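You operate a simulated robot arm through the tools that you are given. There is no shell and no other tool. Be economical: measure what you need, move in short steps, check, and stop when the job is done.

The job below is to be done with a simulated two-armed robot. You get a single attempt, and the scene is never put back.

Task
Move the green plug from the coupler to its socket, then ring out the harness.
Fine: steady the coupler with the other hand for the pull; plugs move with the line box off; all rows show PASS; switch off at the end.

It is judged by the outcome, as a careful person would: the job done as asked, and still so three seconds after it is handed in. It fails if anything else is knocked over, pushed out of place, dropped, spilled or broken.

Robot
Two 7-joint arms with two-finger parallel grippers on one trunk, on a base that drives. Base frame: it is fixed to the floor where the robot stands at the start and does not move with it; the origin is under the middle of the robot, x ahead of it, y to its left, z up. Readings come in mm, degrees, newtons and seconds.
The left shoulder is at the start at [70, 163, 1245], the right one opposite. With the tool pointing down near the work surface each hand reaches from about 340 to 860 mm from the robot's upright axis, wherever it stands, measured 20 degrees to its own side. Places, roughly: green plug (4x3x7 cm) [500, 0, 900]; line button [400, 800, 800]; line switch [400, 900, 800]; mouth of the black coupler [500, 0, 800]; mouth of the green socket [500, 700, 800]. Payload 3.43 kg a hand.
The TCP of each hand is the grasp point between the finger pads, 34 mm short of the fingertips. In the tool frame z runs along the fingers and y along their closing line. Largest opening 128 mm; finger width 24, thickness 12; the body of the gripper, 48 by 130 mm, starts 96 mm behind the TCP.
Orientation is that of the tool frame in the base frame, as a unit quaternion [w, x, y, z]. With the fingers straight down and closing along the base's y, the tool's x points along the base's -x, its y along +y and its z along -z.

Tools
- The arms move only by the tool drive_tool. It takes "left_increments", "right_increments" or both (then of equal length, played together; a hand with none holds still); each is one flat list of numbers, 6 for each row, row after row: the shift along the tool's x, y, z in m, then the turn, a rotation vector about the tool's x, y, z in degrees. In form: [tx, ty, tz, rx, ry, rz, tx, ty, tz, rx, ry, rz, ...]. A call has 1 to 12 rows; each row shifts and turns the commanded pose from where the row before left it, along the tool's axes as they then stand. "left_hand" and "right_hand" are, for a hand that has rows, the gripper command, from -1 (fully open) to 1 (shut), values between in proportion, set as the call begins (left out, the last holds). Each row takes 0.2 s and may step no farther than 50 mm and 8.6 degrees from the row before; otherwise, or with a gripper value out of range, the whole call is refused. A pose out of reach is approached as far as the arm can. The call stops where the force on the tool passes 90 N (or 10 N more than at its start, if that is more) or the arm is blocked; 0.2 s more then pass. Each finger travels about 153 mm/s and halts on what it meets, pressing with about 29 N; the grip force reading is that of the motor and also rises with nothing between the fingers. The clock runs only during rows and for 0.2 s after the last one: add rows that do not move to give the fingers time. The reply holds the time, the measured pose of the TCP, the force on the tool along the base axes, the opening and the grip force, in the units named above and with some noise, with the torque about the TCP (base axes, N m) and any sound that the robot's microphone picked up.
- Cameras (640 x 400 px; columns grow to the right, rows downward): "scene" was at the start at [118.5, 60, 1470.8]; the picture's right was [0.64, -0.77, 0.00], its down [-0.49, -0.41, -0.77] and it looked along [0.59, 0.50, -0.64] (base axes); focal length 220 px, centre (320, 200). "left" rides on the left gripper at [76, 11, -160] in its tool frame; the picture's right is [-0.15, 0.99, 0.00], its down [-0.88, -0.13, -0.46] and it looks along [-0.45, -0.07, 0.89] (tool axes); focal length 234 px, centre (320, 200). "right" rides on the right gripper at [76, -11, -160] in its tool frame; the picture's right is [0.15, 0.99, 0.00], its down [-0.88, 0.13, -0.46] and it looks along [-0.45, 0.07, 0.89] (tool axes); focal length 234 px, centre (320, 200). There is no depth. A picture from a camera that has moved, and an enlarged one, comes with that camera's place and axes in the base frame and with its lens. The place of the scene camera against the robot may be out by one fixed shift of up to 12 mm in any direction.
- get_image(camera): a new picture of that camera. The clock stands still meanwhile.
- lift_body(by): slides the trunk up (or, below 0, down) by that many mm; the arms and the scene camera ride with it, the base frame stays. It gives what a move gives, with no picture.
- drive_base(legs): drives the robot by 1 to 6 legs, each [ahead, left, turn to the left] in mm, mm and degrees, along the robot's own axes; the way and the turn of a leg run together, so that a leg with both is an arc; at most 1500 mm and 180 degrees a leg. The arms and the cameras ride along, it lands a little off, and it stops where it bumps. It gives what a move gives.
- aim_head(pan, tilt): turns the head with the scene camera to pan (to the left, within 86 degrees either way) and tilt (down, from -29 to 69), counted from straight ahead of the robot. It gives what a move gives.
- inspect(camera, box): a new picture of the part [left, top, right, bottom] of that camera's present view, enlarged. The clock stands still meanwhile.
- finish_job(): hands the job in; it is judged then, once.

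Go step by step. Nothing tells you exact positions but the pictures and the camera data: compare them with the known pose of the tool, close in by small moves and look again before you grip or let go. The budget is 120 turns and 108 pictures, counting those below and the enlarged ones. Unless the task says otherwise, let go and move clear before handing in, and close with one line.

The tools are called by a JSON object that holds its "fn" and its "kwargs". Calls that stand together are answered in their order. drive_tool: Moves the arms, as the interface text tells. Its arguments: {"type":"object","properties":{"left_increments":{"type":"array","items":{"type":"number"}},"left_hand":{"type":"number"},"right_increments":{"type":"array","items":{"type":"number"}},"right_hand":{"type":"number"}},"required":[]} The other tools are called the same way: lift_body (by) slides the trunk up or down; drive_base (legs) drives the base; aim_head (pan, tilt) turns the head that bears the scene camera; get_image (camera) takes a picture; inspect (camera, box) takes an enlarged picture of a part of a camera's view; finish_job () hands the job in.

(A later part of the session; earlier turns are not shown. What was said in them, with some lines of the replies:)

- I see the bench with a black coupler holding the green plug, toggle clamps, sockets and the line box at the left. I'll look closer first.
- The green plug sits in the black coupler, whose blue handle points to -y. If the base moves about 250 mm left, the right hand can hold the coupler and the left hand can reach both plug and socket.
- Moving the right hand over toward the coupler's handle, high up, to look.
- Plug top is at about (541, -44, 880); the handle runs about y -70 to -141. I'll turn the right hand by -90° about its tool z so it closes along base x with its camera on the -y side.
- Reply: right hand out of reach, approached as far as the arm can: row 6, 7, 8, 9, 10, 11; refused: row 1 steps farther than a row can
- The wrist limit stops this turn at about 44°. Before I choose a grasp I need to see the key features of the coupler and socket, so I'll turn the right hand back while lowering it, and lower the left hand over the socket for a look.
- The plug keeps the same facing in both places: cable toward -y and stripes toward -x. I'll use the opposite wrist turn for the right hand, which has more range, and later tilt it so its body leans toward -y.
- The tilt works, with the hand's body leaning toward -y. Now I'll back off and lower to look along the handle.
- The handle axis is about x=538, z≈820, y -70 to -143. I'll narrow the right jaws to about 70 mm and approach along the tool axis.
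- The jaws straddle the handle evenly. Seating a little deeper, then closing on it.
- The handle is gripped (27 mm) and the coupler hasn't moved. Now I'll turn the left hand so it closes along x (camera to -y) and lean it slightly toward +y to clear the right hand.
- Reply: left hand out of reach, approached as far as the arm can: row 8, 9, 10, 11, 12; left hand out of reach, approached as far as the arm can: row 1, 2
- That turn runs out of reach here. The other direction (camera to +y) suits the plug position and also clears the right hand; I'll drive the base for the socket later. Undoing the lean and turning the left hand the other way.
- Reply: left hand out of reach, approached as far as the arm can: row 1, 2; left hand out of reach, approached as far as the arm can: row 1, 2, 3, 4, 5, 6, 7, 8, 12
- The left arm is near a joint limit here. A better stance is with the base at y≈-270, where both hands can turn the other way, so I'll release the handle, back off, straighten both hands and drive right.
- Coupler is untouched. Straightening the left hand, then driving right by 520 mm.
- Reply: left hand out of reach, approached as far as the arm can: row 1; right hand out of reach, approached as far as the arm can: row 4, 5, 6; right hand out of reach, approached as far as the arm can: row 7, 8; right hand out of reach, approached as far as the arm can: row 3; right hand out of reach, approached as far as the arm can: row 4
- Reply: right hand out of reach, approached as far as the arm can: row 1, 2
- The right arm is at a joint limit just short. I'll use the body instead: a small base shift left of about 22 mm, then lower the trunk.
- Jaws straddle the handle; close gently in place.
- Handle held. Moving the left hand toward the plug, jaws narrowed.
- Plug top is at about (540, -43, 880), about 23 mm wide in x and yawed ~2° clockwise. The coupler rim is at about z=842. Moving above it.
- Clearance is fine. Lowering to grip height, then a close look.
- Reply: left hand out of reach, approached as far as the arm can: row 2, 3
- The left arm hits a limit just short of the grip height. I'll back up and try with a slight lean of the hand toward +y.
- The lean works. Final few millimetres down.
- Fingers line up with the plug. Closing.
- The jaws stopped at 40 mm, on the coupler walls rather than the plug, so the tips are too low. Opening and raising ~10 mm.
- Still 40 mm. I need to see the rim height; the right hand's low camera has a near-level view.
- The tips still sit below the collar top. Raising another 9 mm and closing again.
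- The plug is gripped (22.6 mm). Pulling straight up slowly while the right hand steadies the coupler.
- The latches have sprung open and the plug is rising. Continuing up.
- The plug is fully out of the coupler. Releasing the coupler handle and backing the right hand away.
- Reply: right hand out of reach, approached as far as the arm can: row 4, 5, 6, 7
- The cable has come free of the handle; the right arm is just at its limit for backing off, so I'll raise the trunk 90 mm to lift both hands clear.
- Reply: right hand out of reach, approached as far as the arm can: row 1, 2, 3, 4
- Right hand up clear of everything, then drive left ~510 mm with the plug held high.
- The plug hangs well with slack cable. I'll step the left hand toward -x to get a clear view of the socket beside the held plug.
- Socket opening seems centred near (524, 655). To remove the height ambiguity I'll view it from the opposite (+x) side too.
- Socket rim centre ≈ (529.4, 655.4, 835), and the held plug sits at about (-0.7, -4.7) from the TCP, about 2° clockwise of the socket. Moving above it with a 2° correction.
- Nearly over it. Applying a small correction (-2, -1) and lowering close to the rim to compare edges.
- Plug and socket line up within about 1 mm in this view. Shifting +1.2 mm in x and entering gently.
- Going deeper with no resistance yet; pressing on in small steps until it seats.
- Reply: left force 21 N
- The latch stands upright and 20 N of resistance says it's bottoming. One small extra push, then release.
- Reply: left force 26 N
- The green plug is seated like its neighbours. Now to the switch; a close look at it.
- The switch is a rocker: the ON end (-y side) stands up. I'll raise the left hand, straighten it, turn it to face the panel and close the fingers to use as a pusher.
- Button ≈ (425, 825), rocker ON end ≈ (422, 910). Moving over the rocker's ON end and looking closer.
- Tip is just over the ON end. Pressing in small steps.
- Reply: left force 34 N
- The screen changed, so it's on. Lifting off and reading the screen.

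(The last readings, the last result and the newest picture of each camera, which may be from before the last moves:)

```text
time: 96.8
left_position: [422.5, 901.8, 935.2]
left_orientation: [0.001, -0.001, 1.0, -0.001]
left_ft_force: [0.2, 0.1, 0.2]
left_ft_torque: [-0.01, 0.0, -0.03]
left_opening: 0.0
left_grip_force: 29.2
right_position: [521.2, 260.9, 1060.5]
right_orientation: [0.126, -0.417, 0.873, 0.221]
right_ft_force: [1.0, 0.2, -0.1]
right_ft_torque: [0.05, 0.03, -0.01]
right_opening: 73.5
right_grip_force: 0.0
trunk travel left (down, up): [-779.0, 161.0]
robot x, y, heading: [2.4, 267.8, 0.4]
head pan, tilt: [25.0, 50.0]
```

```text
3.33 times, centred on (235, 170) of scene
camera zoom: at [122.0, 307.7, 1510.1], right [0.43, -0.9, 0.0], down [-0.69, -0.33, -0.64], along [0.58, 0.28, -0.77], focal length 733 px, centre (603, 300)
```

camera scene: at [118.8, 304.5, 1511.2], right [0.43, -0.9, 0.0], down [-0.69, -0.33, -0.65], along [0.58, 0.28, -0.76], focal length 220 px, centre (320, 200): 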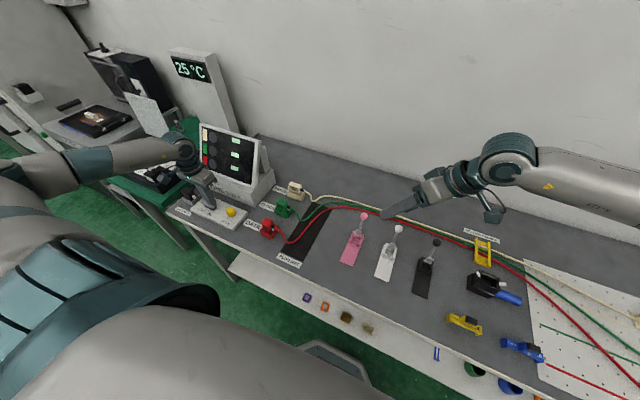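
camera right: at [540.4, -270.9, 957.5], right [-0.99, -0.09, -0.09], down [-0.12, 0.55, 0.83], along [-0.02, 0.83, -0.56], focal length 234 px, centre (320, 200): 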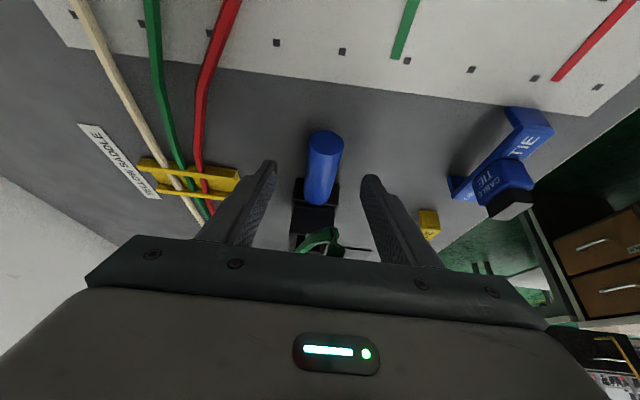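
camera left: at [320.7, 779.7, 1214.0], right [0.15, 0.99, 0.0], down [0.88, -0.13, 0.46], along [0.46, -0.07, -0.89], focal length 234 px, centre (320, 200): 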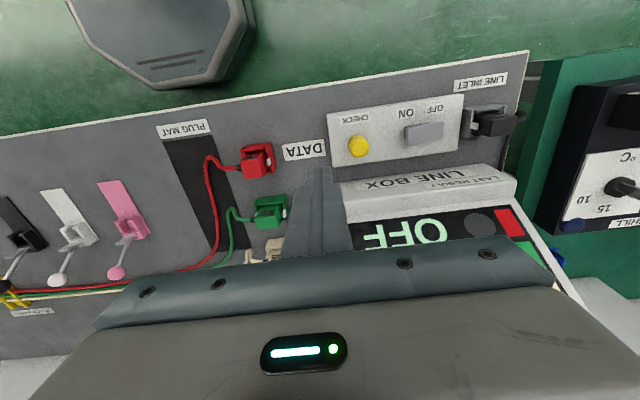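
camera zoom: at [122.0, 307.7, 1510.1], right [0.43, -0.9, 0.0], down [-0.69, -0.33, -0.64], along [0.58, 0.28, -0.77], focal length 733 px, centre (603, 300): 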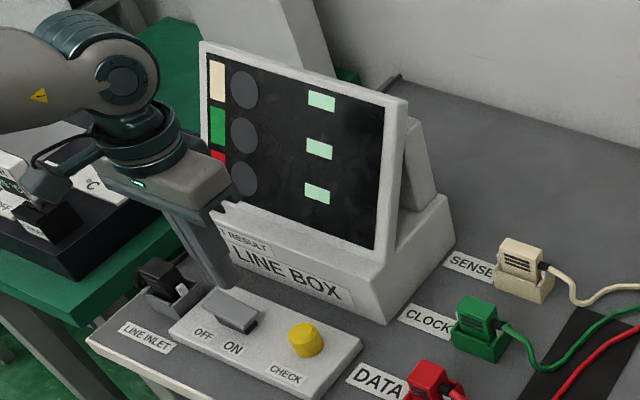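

It's on, with all rows blank. Moving to the yellow CHECK button and pressing.

{"fn": "drive_tool", "kwargs": {"left_increments": [0, -0.0375, 0, 0, 0, 0, 0, -0.0375, 0, 0, 0, 0, 0, 0, 0.02, 0, 0, 0, 0, 0, 0.012, 0, 0, 0]}}

{"fn": "inspect", "kwargs": {"camera": "left", "box": [220, 80, 420, 210]}}

```text
time: 97.8
left_position: [421.8, 827.5, 903.9]
left_orientation: [0.003, -0.001, 1.0, 0.0]
left_ft_force: [0.1, 0.4, 0.3]
left_ft_torque: [-0.01, -0.02, -0.01]
left_opening: 0.0
left_grip_force: 28.5
right_position: [520.3, 261.6, 1060.9]
right_orientation: [0.126, -0.417, 0.873, 0.22]
right_ft_force: [0.2, 0.8, 0.2]
right_ft_torque: [0.01, 0.0, 0.0]
right_opening: 73.6
right_grip_force: 0.1
trunk travel left (down, up): [-779.0, 161.0]
robot x, y, heading: [4.0, 269.9, 0.3]
head pan, tilt: [25.0, 50.0]
```

```text
3.08 times, centred on (320, 145) of left
camera zoom: at [344.4, 839.6, 1065.1], right [0.14, 0.99, 0.0], down [0.88, -0.13, 0.46], along [0.46, -0.07, -0.89], focal length 720 px, centre (320, 369)
```

zoom: 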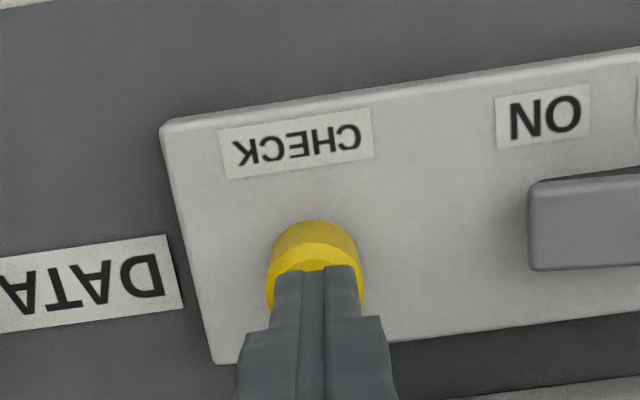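

Well centred. Pressing.

{"fn": "drive_tool", "kwargs": {"left_increments": [0, 0, 0.006, 0, 0, 0, 0, 0, 0.004, 0, 0, 0, 0, 0, 0.003, 0, 0, 0, 0, 0, 0.003, 0, 0, 0, 0, 0, 0.002, 0, 0, 0]}}

{"fn": "inspect", "kwargs": {"camera": "scene", "box": [170, 110, 300, 230]}}

```text
time: 99.0
left_position: [422.8, 827.3, 884.7]
left_orientation: [0.003, 0.0, 1.0, 0.0]
left_ft_force: [0.6, -0.8, 1.0]
left_ft_torque: [-0.01, -0.02, -0.02]
left_opening: 0.0
left_grip_force: 28.9
right_position: [520.4, 261.8, 1060.8]
right_orientation: [0.124, -0.417, 0.873, 0.221]
right_ft_force: [0.2, -0.1, 0.1]
right_ft_torque: [-0.03, -0.06, -0.03]
right_opening: 73.5
right_grip_force: 0.0
trunk travel left (down, up): [-779.0, 161.0]
robot x, y, heading: [-4.1, 272.1, 0.4]
head pan, tilt: [25.0, 50.0]
```

```text
3.33 times, centred on (235, 170) of scene
camera zoom: at [122.1, 307.9, 1510.3], right [0.43, -0.9, 0.0], down [-0.69, -0.33, -0.64], along [0.58, 0.28, -0.77], focal length 733 px, centre (603, 300)
```

zoom: 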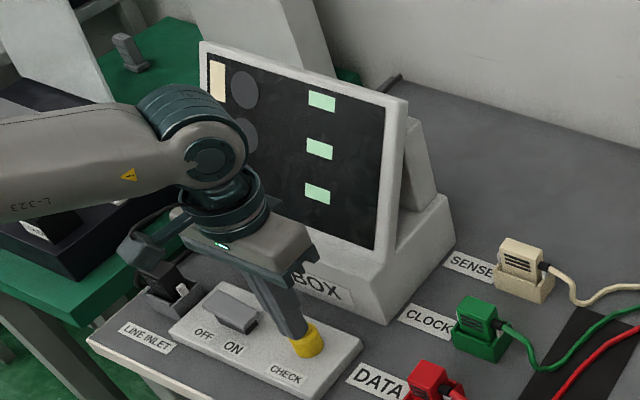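

Not in contact yet; pressing a little further.

{"fn": "drive_tool", "kwargs": {"left_increments": [0, 0, 0.003, 0, 0, 0, 0, 0, 0.003, 0, 0, 0, 0, 0, 0.003, 0, 0, 0]}}

```text
time: 99.8
left_position: [422.9, 827.0, 877.6]
left_orientation: [0.003, -0.001, 1.0, 0.001]
left_ft_force: [0.1, -0.7, 2.7]
left_ft_torque: [0.0, 0.05, 0.0]
left_opening: 0.0
left_grip_force: 29.0
right_position: [521.0, 261.5, 1060.5]
right_orientation: [0.126, -0.417, 0.873, 0.22]
right_ft_force: [-0.4, -0.2, 0.6]
right_ft_torque: [0.0, -0.01, 0.01]
right_opening: 73.3
right_grip_force: 0.1
trunk travel left (down, up): [-779.0, 161.0]
robot x, y, heading: [2.7, 268.3, 0.3]
head pan, tilt: [25.0, 50.0]
heard: click
```

Click heard. Holding briefly, lifting off and reading the screen.

{"fn": "drive_tool", "kwargs": {"left_increments": [0, 0, 0, 0, 0, 0, 0, 0, 0, 0, 0, 0, 0, 0, -0.02, 0, 0, 0, 0, 0, -0.03, 0, 0, 0, 0, 0, 0, 0, 0, 0, 0, 0, 0, 0, 0, 0]}}

{"fn": "inspect", "kwargs": {"camera": "scene", "box": [170, 110, 300, 230]}}

```text
time: 101.2
left_position: [422.0, 827.2, 928.5]
left_orientation: [0.002, -0.001, 1.0, -0.001]
left_ft_force: [-0.3, -0.3, -0.1]
left_ft_torque: [-0.02, 0.05, -0.05]
left_opening: 0.0
left_grip_force: 29.0
right_position: [521.7, 261.7, 1060.3]
right_orientation: [0.126, -0.417, 0.873, 0.219]
right_ft_force: [0.1, -0.5, 0.1]
right_ft_torque: [0.0, -0.01, 0.02]
right_opening: 73.5
right_grip_force: 0.1
trunk travel left (down, up): [-779.0, 161.0]
robot x, y, heading: [0.7, 273.7, 0.3]
head pan, tilt: [25.0, 50.0]
```

```text
3.33 times, centred on (235, 170) of scene
camera zoom: at [122.0, 308.0, 1510.3], right [0.43, -0.9, 0.0], down [-0.69, -0.33, -0.64], along [0.58, 0.28, -0.77], focal length 733 px, centre (603, 300)
```

zoom: 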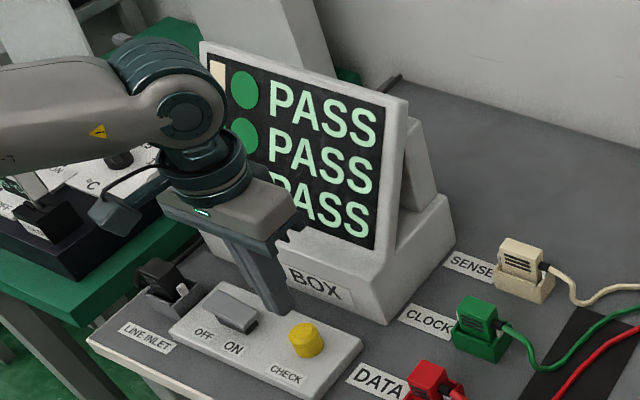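

All three rows show PASS. Now over to the rocker's OFF end.

{"fn": "drive_tool", "kwargs": {"left_increments": [0.001, 0.0387, 0, 0, 0, 0, 0.001, 0.0387, 0, 0, 0, 0, 0.001, 0.0387, 0, 0, 0, 0, 0, 0, 0.02, 0, 0, 0, 0, 0, 0.014, 0, 0, 0]}}

{"fn": "inspect", "kwargs": {"camera": "left", "box": [220, 80, 420, 210]}}

```text
time: 102.4
left_position: [420.5, 924.4, 892.4]
left_orientation: [0.003, -0.001, 1.0, 0.0]
left_ft_force: [-0.4, -0.1, 0.0]
left_ft_torque: [0.01, 0.02, -0.03]
left_opening: 0.0
left_grip_force: 29.1
left hand out of reach, approached as far as the arm can: row 3
right_position: [520.7, 261.6, 1061.0]
right_orientation: [0.125, -0.419, 0.872, 0.22]
right_ft_force: [0.2, -0.2, 0.6]
right_ft_torque: [-0.04, 0.0, -0.04]
right_opening: 73.6
right_grip_force: 0.0
trunk travel left (down, up): [-779.0, 161.0]
robot x, y, heading: [0.6, 266.4, 0.2]
head pan, tilt: [25.0, 50.0]
```

```text
3.08 times, centred on (320, 145) of left
camera zoom: at [343.0, 936.6, 1053.6], right [0.14, 0.99, 0.0], down [0.88, -0.13, 0.46], along [0.46, -0.07, -0.89], focal length 720 px, centre (320, 369)
```

zoom: 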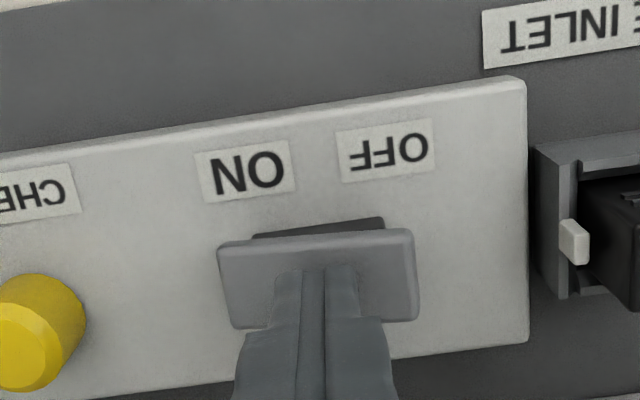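

Reach ends about 19 mm short, so I'll lift slightly and shift the base left 25 mm.

{"fn": "drive_tool", "kwargs": {"left_increments": [0, 0, -0.03, 0, 0, 0]}}

{"fn": "drive_base", "kwargs": {"legs": [[0, 22, 0]]}}

{"fn": "drive_tool", "kwargs": {"left_increments": [0, 0, 0.024, 0, 0, 0]}}

{"fn": "inspect", "kwargs": {"camera": "left", "box": [220, 80, 420, 210]}}

```text
time: 102.8
left_position: [420.7, 923.8, 923.6]
left_orientation: [0.003, 0.0, 1.0, 0.001]
left_ft_force: [0.3, 0.1, -0.2]
left_ft_torque: [0.02, 0.01, 0.01]
left_opening: 0.0
left_grip_force: 29.3
right_position: [519.9, 259.5, 1061.1]
right_orientation: [0.126, -0.417, 0.873, 0.22]
right_ft_force: [-0.8, -0.5, 0.1]
right_ft_torque: [0.01, -0.01, 0.02]
right_opening: 73.5
right_grip_force: 0.1
trunk travel left (down, up): [-779.0, 161.0]
robot x, y, heading: [-2.7, 271.6, 0.4]
head pan, tilt: [25.0, 50.0]
```

```text
time: 103.6
left_position: [420.8, 942.3, 925.9]
left_orientation: [0.002, -0.001, 1.0, 0.002]
left_ft_force: [-0.5, -0.9, -1.0]
left_ft_torque: [0.06, 0.04, 0.0]
left_opening: 0.0
left_grip_force: 28.9
right_position: [520.8, 278.0, 1059.2]
right_orientation: [0.127, -0.416, 0.873, 0.221]
right_ft_force: [0.0, -0.8, -0.2]
right_ft_torque: [0.04, -0.02, -0.04]
right_opening: 73.3
right_grip_force: 0.0
trunk travel left (down, up): [-779.0, 161.0]
robot x, y, heading: [-5.3, 289.2, 0.3]
head pan, tilt: [25.0, 50.0]
```

```text
time: 104.0
left_position: [420.0, 946.4, 898.9]
left_orientation: [0.003, 0.0, 1.0, 0.0]
left_ft_force: [-0.5, 0.3, 0.2]
left_ft_torque: [-0.03, 0.02, 0.0]
left_opening: 0.3
left_grip_force: 29.0
right_position: [521.2, 282.4, 1061.3]
right_orientation: [0.125, -0.417, 0.873, 0.22]
right_ft_force: [-1.0, -1.1, 0.3]
right_ft_torque: [0.0, -0.01, 0.01]
right_opening: 73.6
right_grip_force: 0.1
trunk travel left (down, up): [-779.0, 161.0]
robot x, y, heading: [-0.5, 289.8, 0.7]
head pan, tilt: [25.0, 50.0]
```

```text
3.08 times, centred on (320, 145) of left
camera zoom: at [342.0, 958.5, 1060.9], right [0.14, 0.99, 0.0], down [0.88, -0.13, 0.46], along [0.46, -0.07, -0.89], focal length 720 px, centre (320, 369)
```

zoom: 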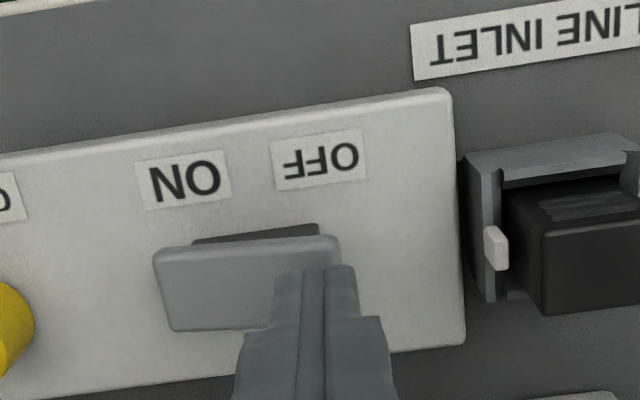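

Tip is over the OFF end. Pressing.

{"fn": "drive_tool", "kwargs": {"left_increments": [0, -0.002, 0.006, 0, 0, 0, 0, 0, 0.005, 0, 0, 0, 0, 0, 0.003, 0, 0, 0, 0, 0, 0.003, 0, 0, 0, 0, 0, 0.003, 0, 0, 0]}}

{"fn": "inspect", "kwargs": {"camera": "scene", "box": [170, 110, 300, 230]}}

```text
time: 105.2
left_position: [420.3, 944.2, 882.7]
left_orientation: [0.004, 0.0, 1.0, 0.001]
left_ft_force: [-2.1, 3.6, 19.7]
left_ft_torque: [-0.05, 0.27, -0.07]
left_opening: 0.0
left_grip_force: 28.9
right_position: [519.5, 281.9, 1061.4]
right_orientation: [0.126, -0.417, 0.873, 0.22]
right_ft_force: [0.9, 0.1, 0.0]
right_ft_torque: [-0.03, 0.0, -0.04]
right_opening: 73.6
right_grip_force: 0.2
trunk travel left (down, up): [-779.0, 161.0]
robot x, y, heading: [0.0, 293.2, -0.2]
head pan, tilt: [25.0, 50.0]
```

```text
3.33 times, centred on (235, 170) of scene
camera zoom: at [120.3, 327.8, 1510.8], right [0.43, -0.9, 0.0], down [-0.69, -0.33, -0.64], along [0.58, 0.28, -0.77], focal length 733 px, centre (603, 300)
```

zoom: 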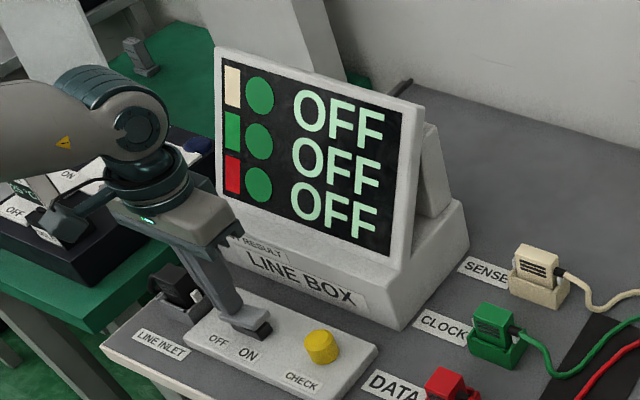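

It's OFF, and the three green lamps still show the last result. Lifting clear and doing a final check of the bench.

{"fn": "drive_tool", "kwargs": {"left_increments": [0, 0, -0.02, 0, 0, 0, 0, 0, -0.04, 0, 0, 0, 0, 0, -0.045, 0, 0, 0, 0.01, 0, -0.045, 0, 0, 0]}}

{"fn": "get_image", "kwargs": {"camera": "scene"}}

{"fn": "inspect", "kwargs": {"camera": "scene", "box": [170, 110, 300, 230]}}

{"fn": "inspect", "kwargs": {"camera": "scene", "box": [330, 200, 560, 390]}}

```text
time: 106.2
left_position: [408.5, 941.0, 1030.5]
left_orientation: [0.003, 0.001, 1.0, 0.0]
left_ft_force: [-0.7, -0.4, 0.0]
left_ft_torque: [-0.01, -0.03, 0.02]
left_opening: 0.0
left_grip_force: 29.6
right_position: [518.9, 280.5, 1061.8]
right_orientation: [0.126, -0.417, 0.873, 0.22]
right_ft_force: [0.1, 0.8, 0.2]
right_ft_torque: [0.03, -0.01, -0.02]
right_opening: 73.5
right_grip_force: 0.1
trunk travel left (down, up): [-779.0, 161.0]
robot x, y, heading: [1.5, 294.4, 0.4]
head pan, tilt: [25.0, 50.0]
```

```text
7 pictures are left
camera scene: at [120.5, 328.0, 1510.3], right [0.43, -0.9, 0.0], down [-0.69, -0.33, -0.64], along [0.58, 0.28, -0.77], focal length 220 px, centre (320, 200)
```

scene: 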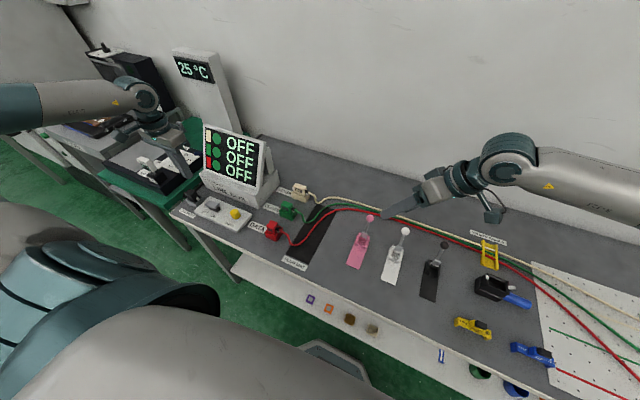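

```text
3.33 times, centred on (235, 170) of scene
camera zoom: at [120.5, 328.0, 1510.3], right [0.43, -0.9, 0.0], down [-0.69, -0.33, -0.64], along [0.58, 0.28, -0.77], focal length 733 px, centre (603, 300)
```

zoom: 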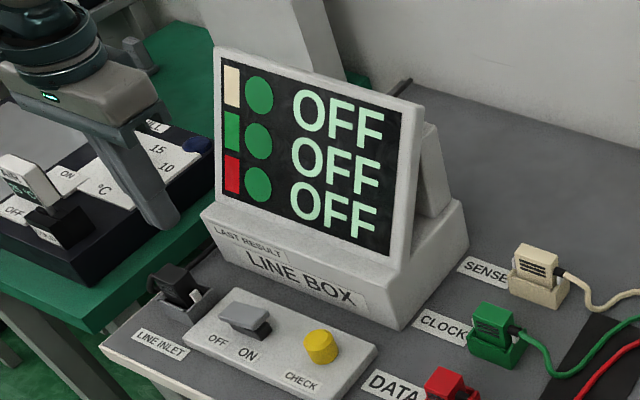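

```text
2.11 times, centred on (445, 295) of scene
camera zoom: at [120.5, 328.0, 1510.3], right [0.43, -0.9, 0.0], down [-0.69, -0.33, -0.64], along [0.58, 0.28, -0.77], focal length 463 px, centre (57, 0)
```

zoom: 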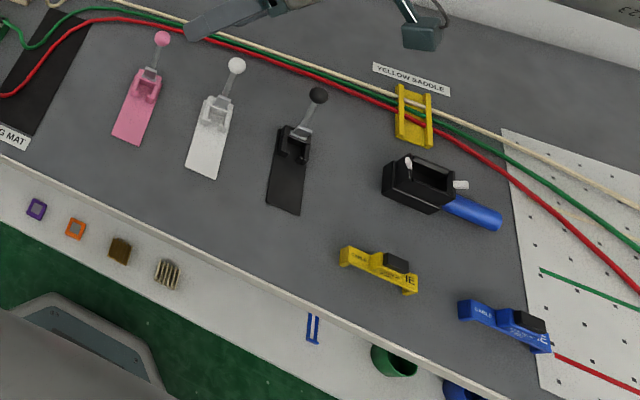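

The bench is in order: the coupler is empty and in its place, the green plug is seated, the last result is green on all three rows, the box is off and both hands are clear.

{"fn": "finish_job", "kwargs": {}}

```text
The job is handed in.
```

The green plug is in its CLOCK socket, all three rows of the ring-out showed PASS, and the line box is switched off again.
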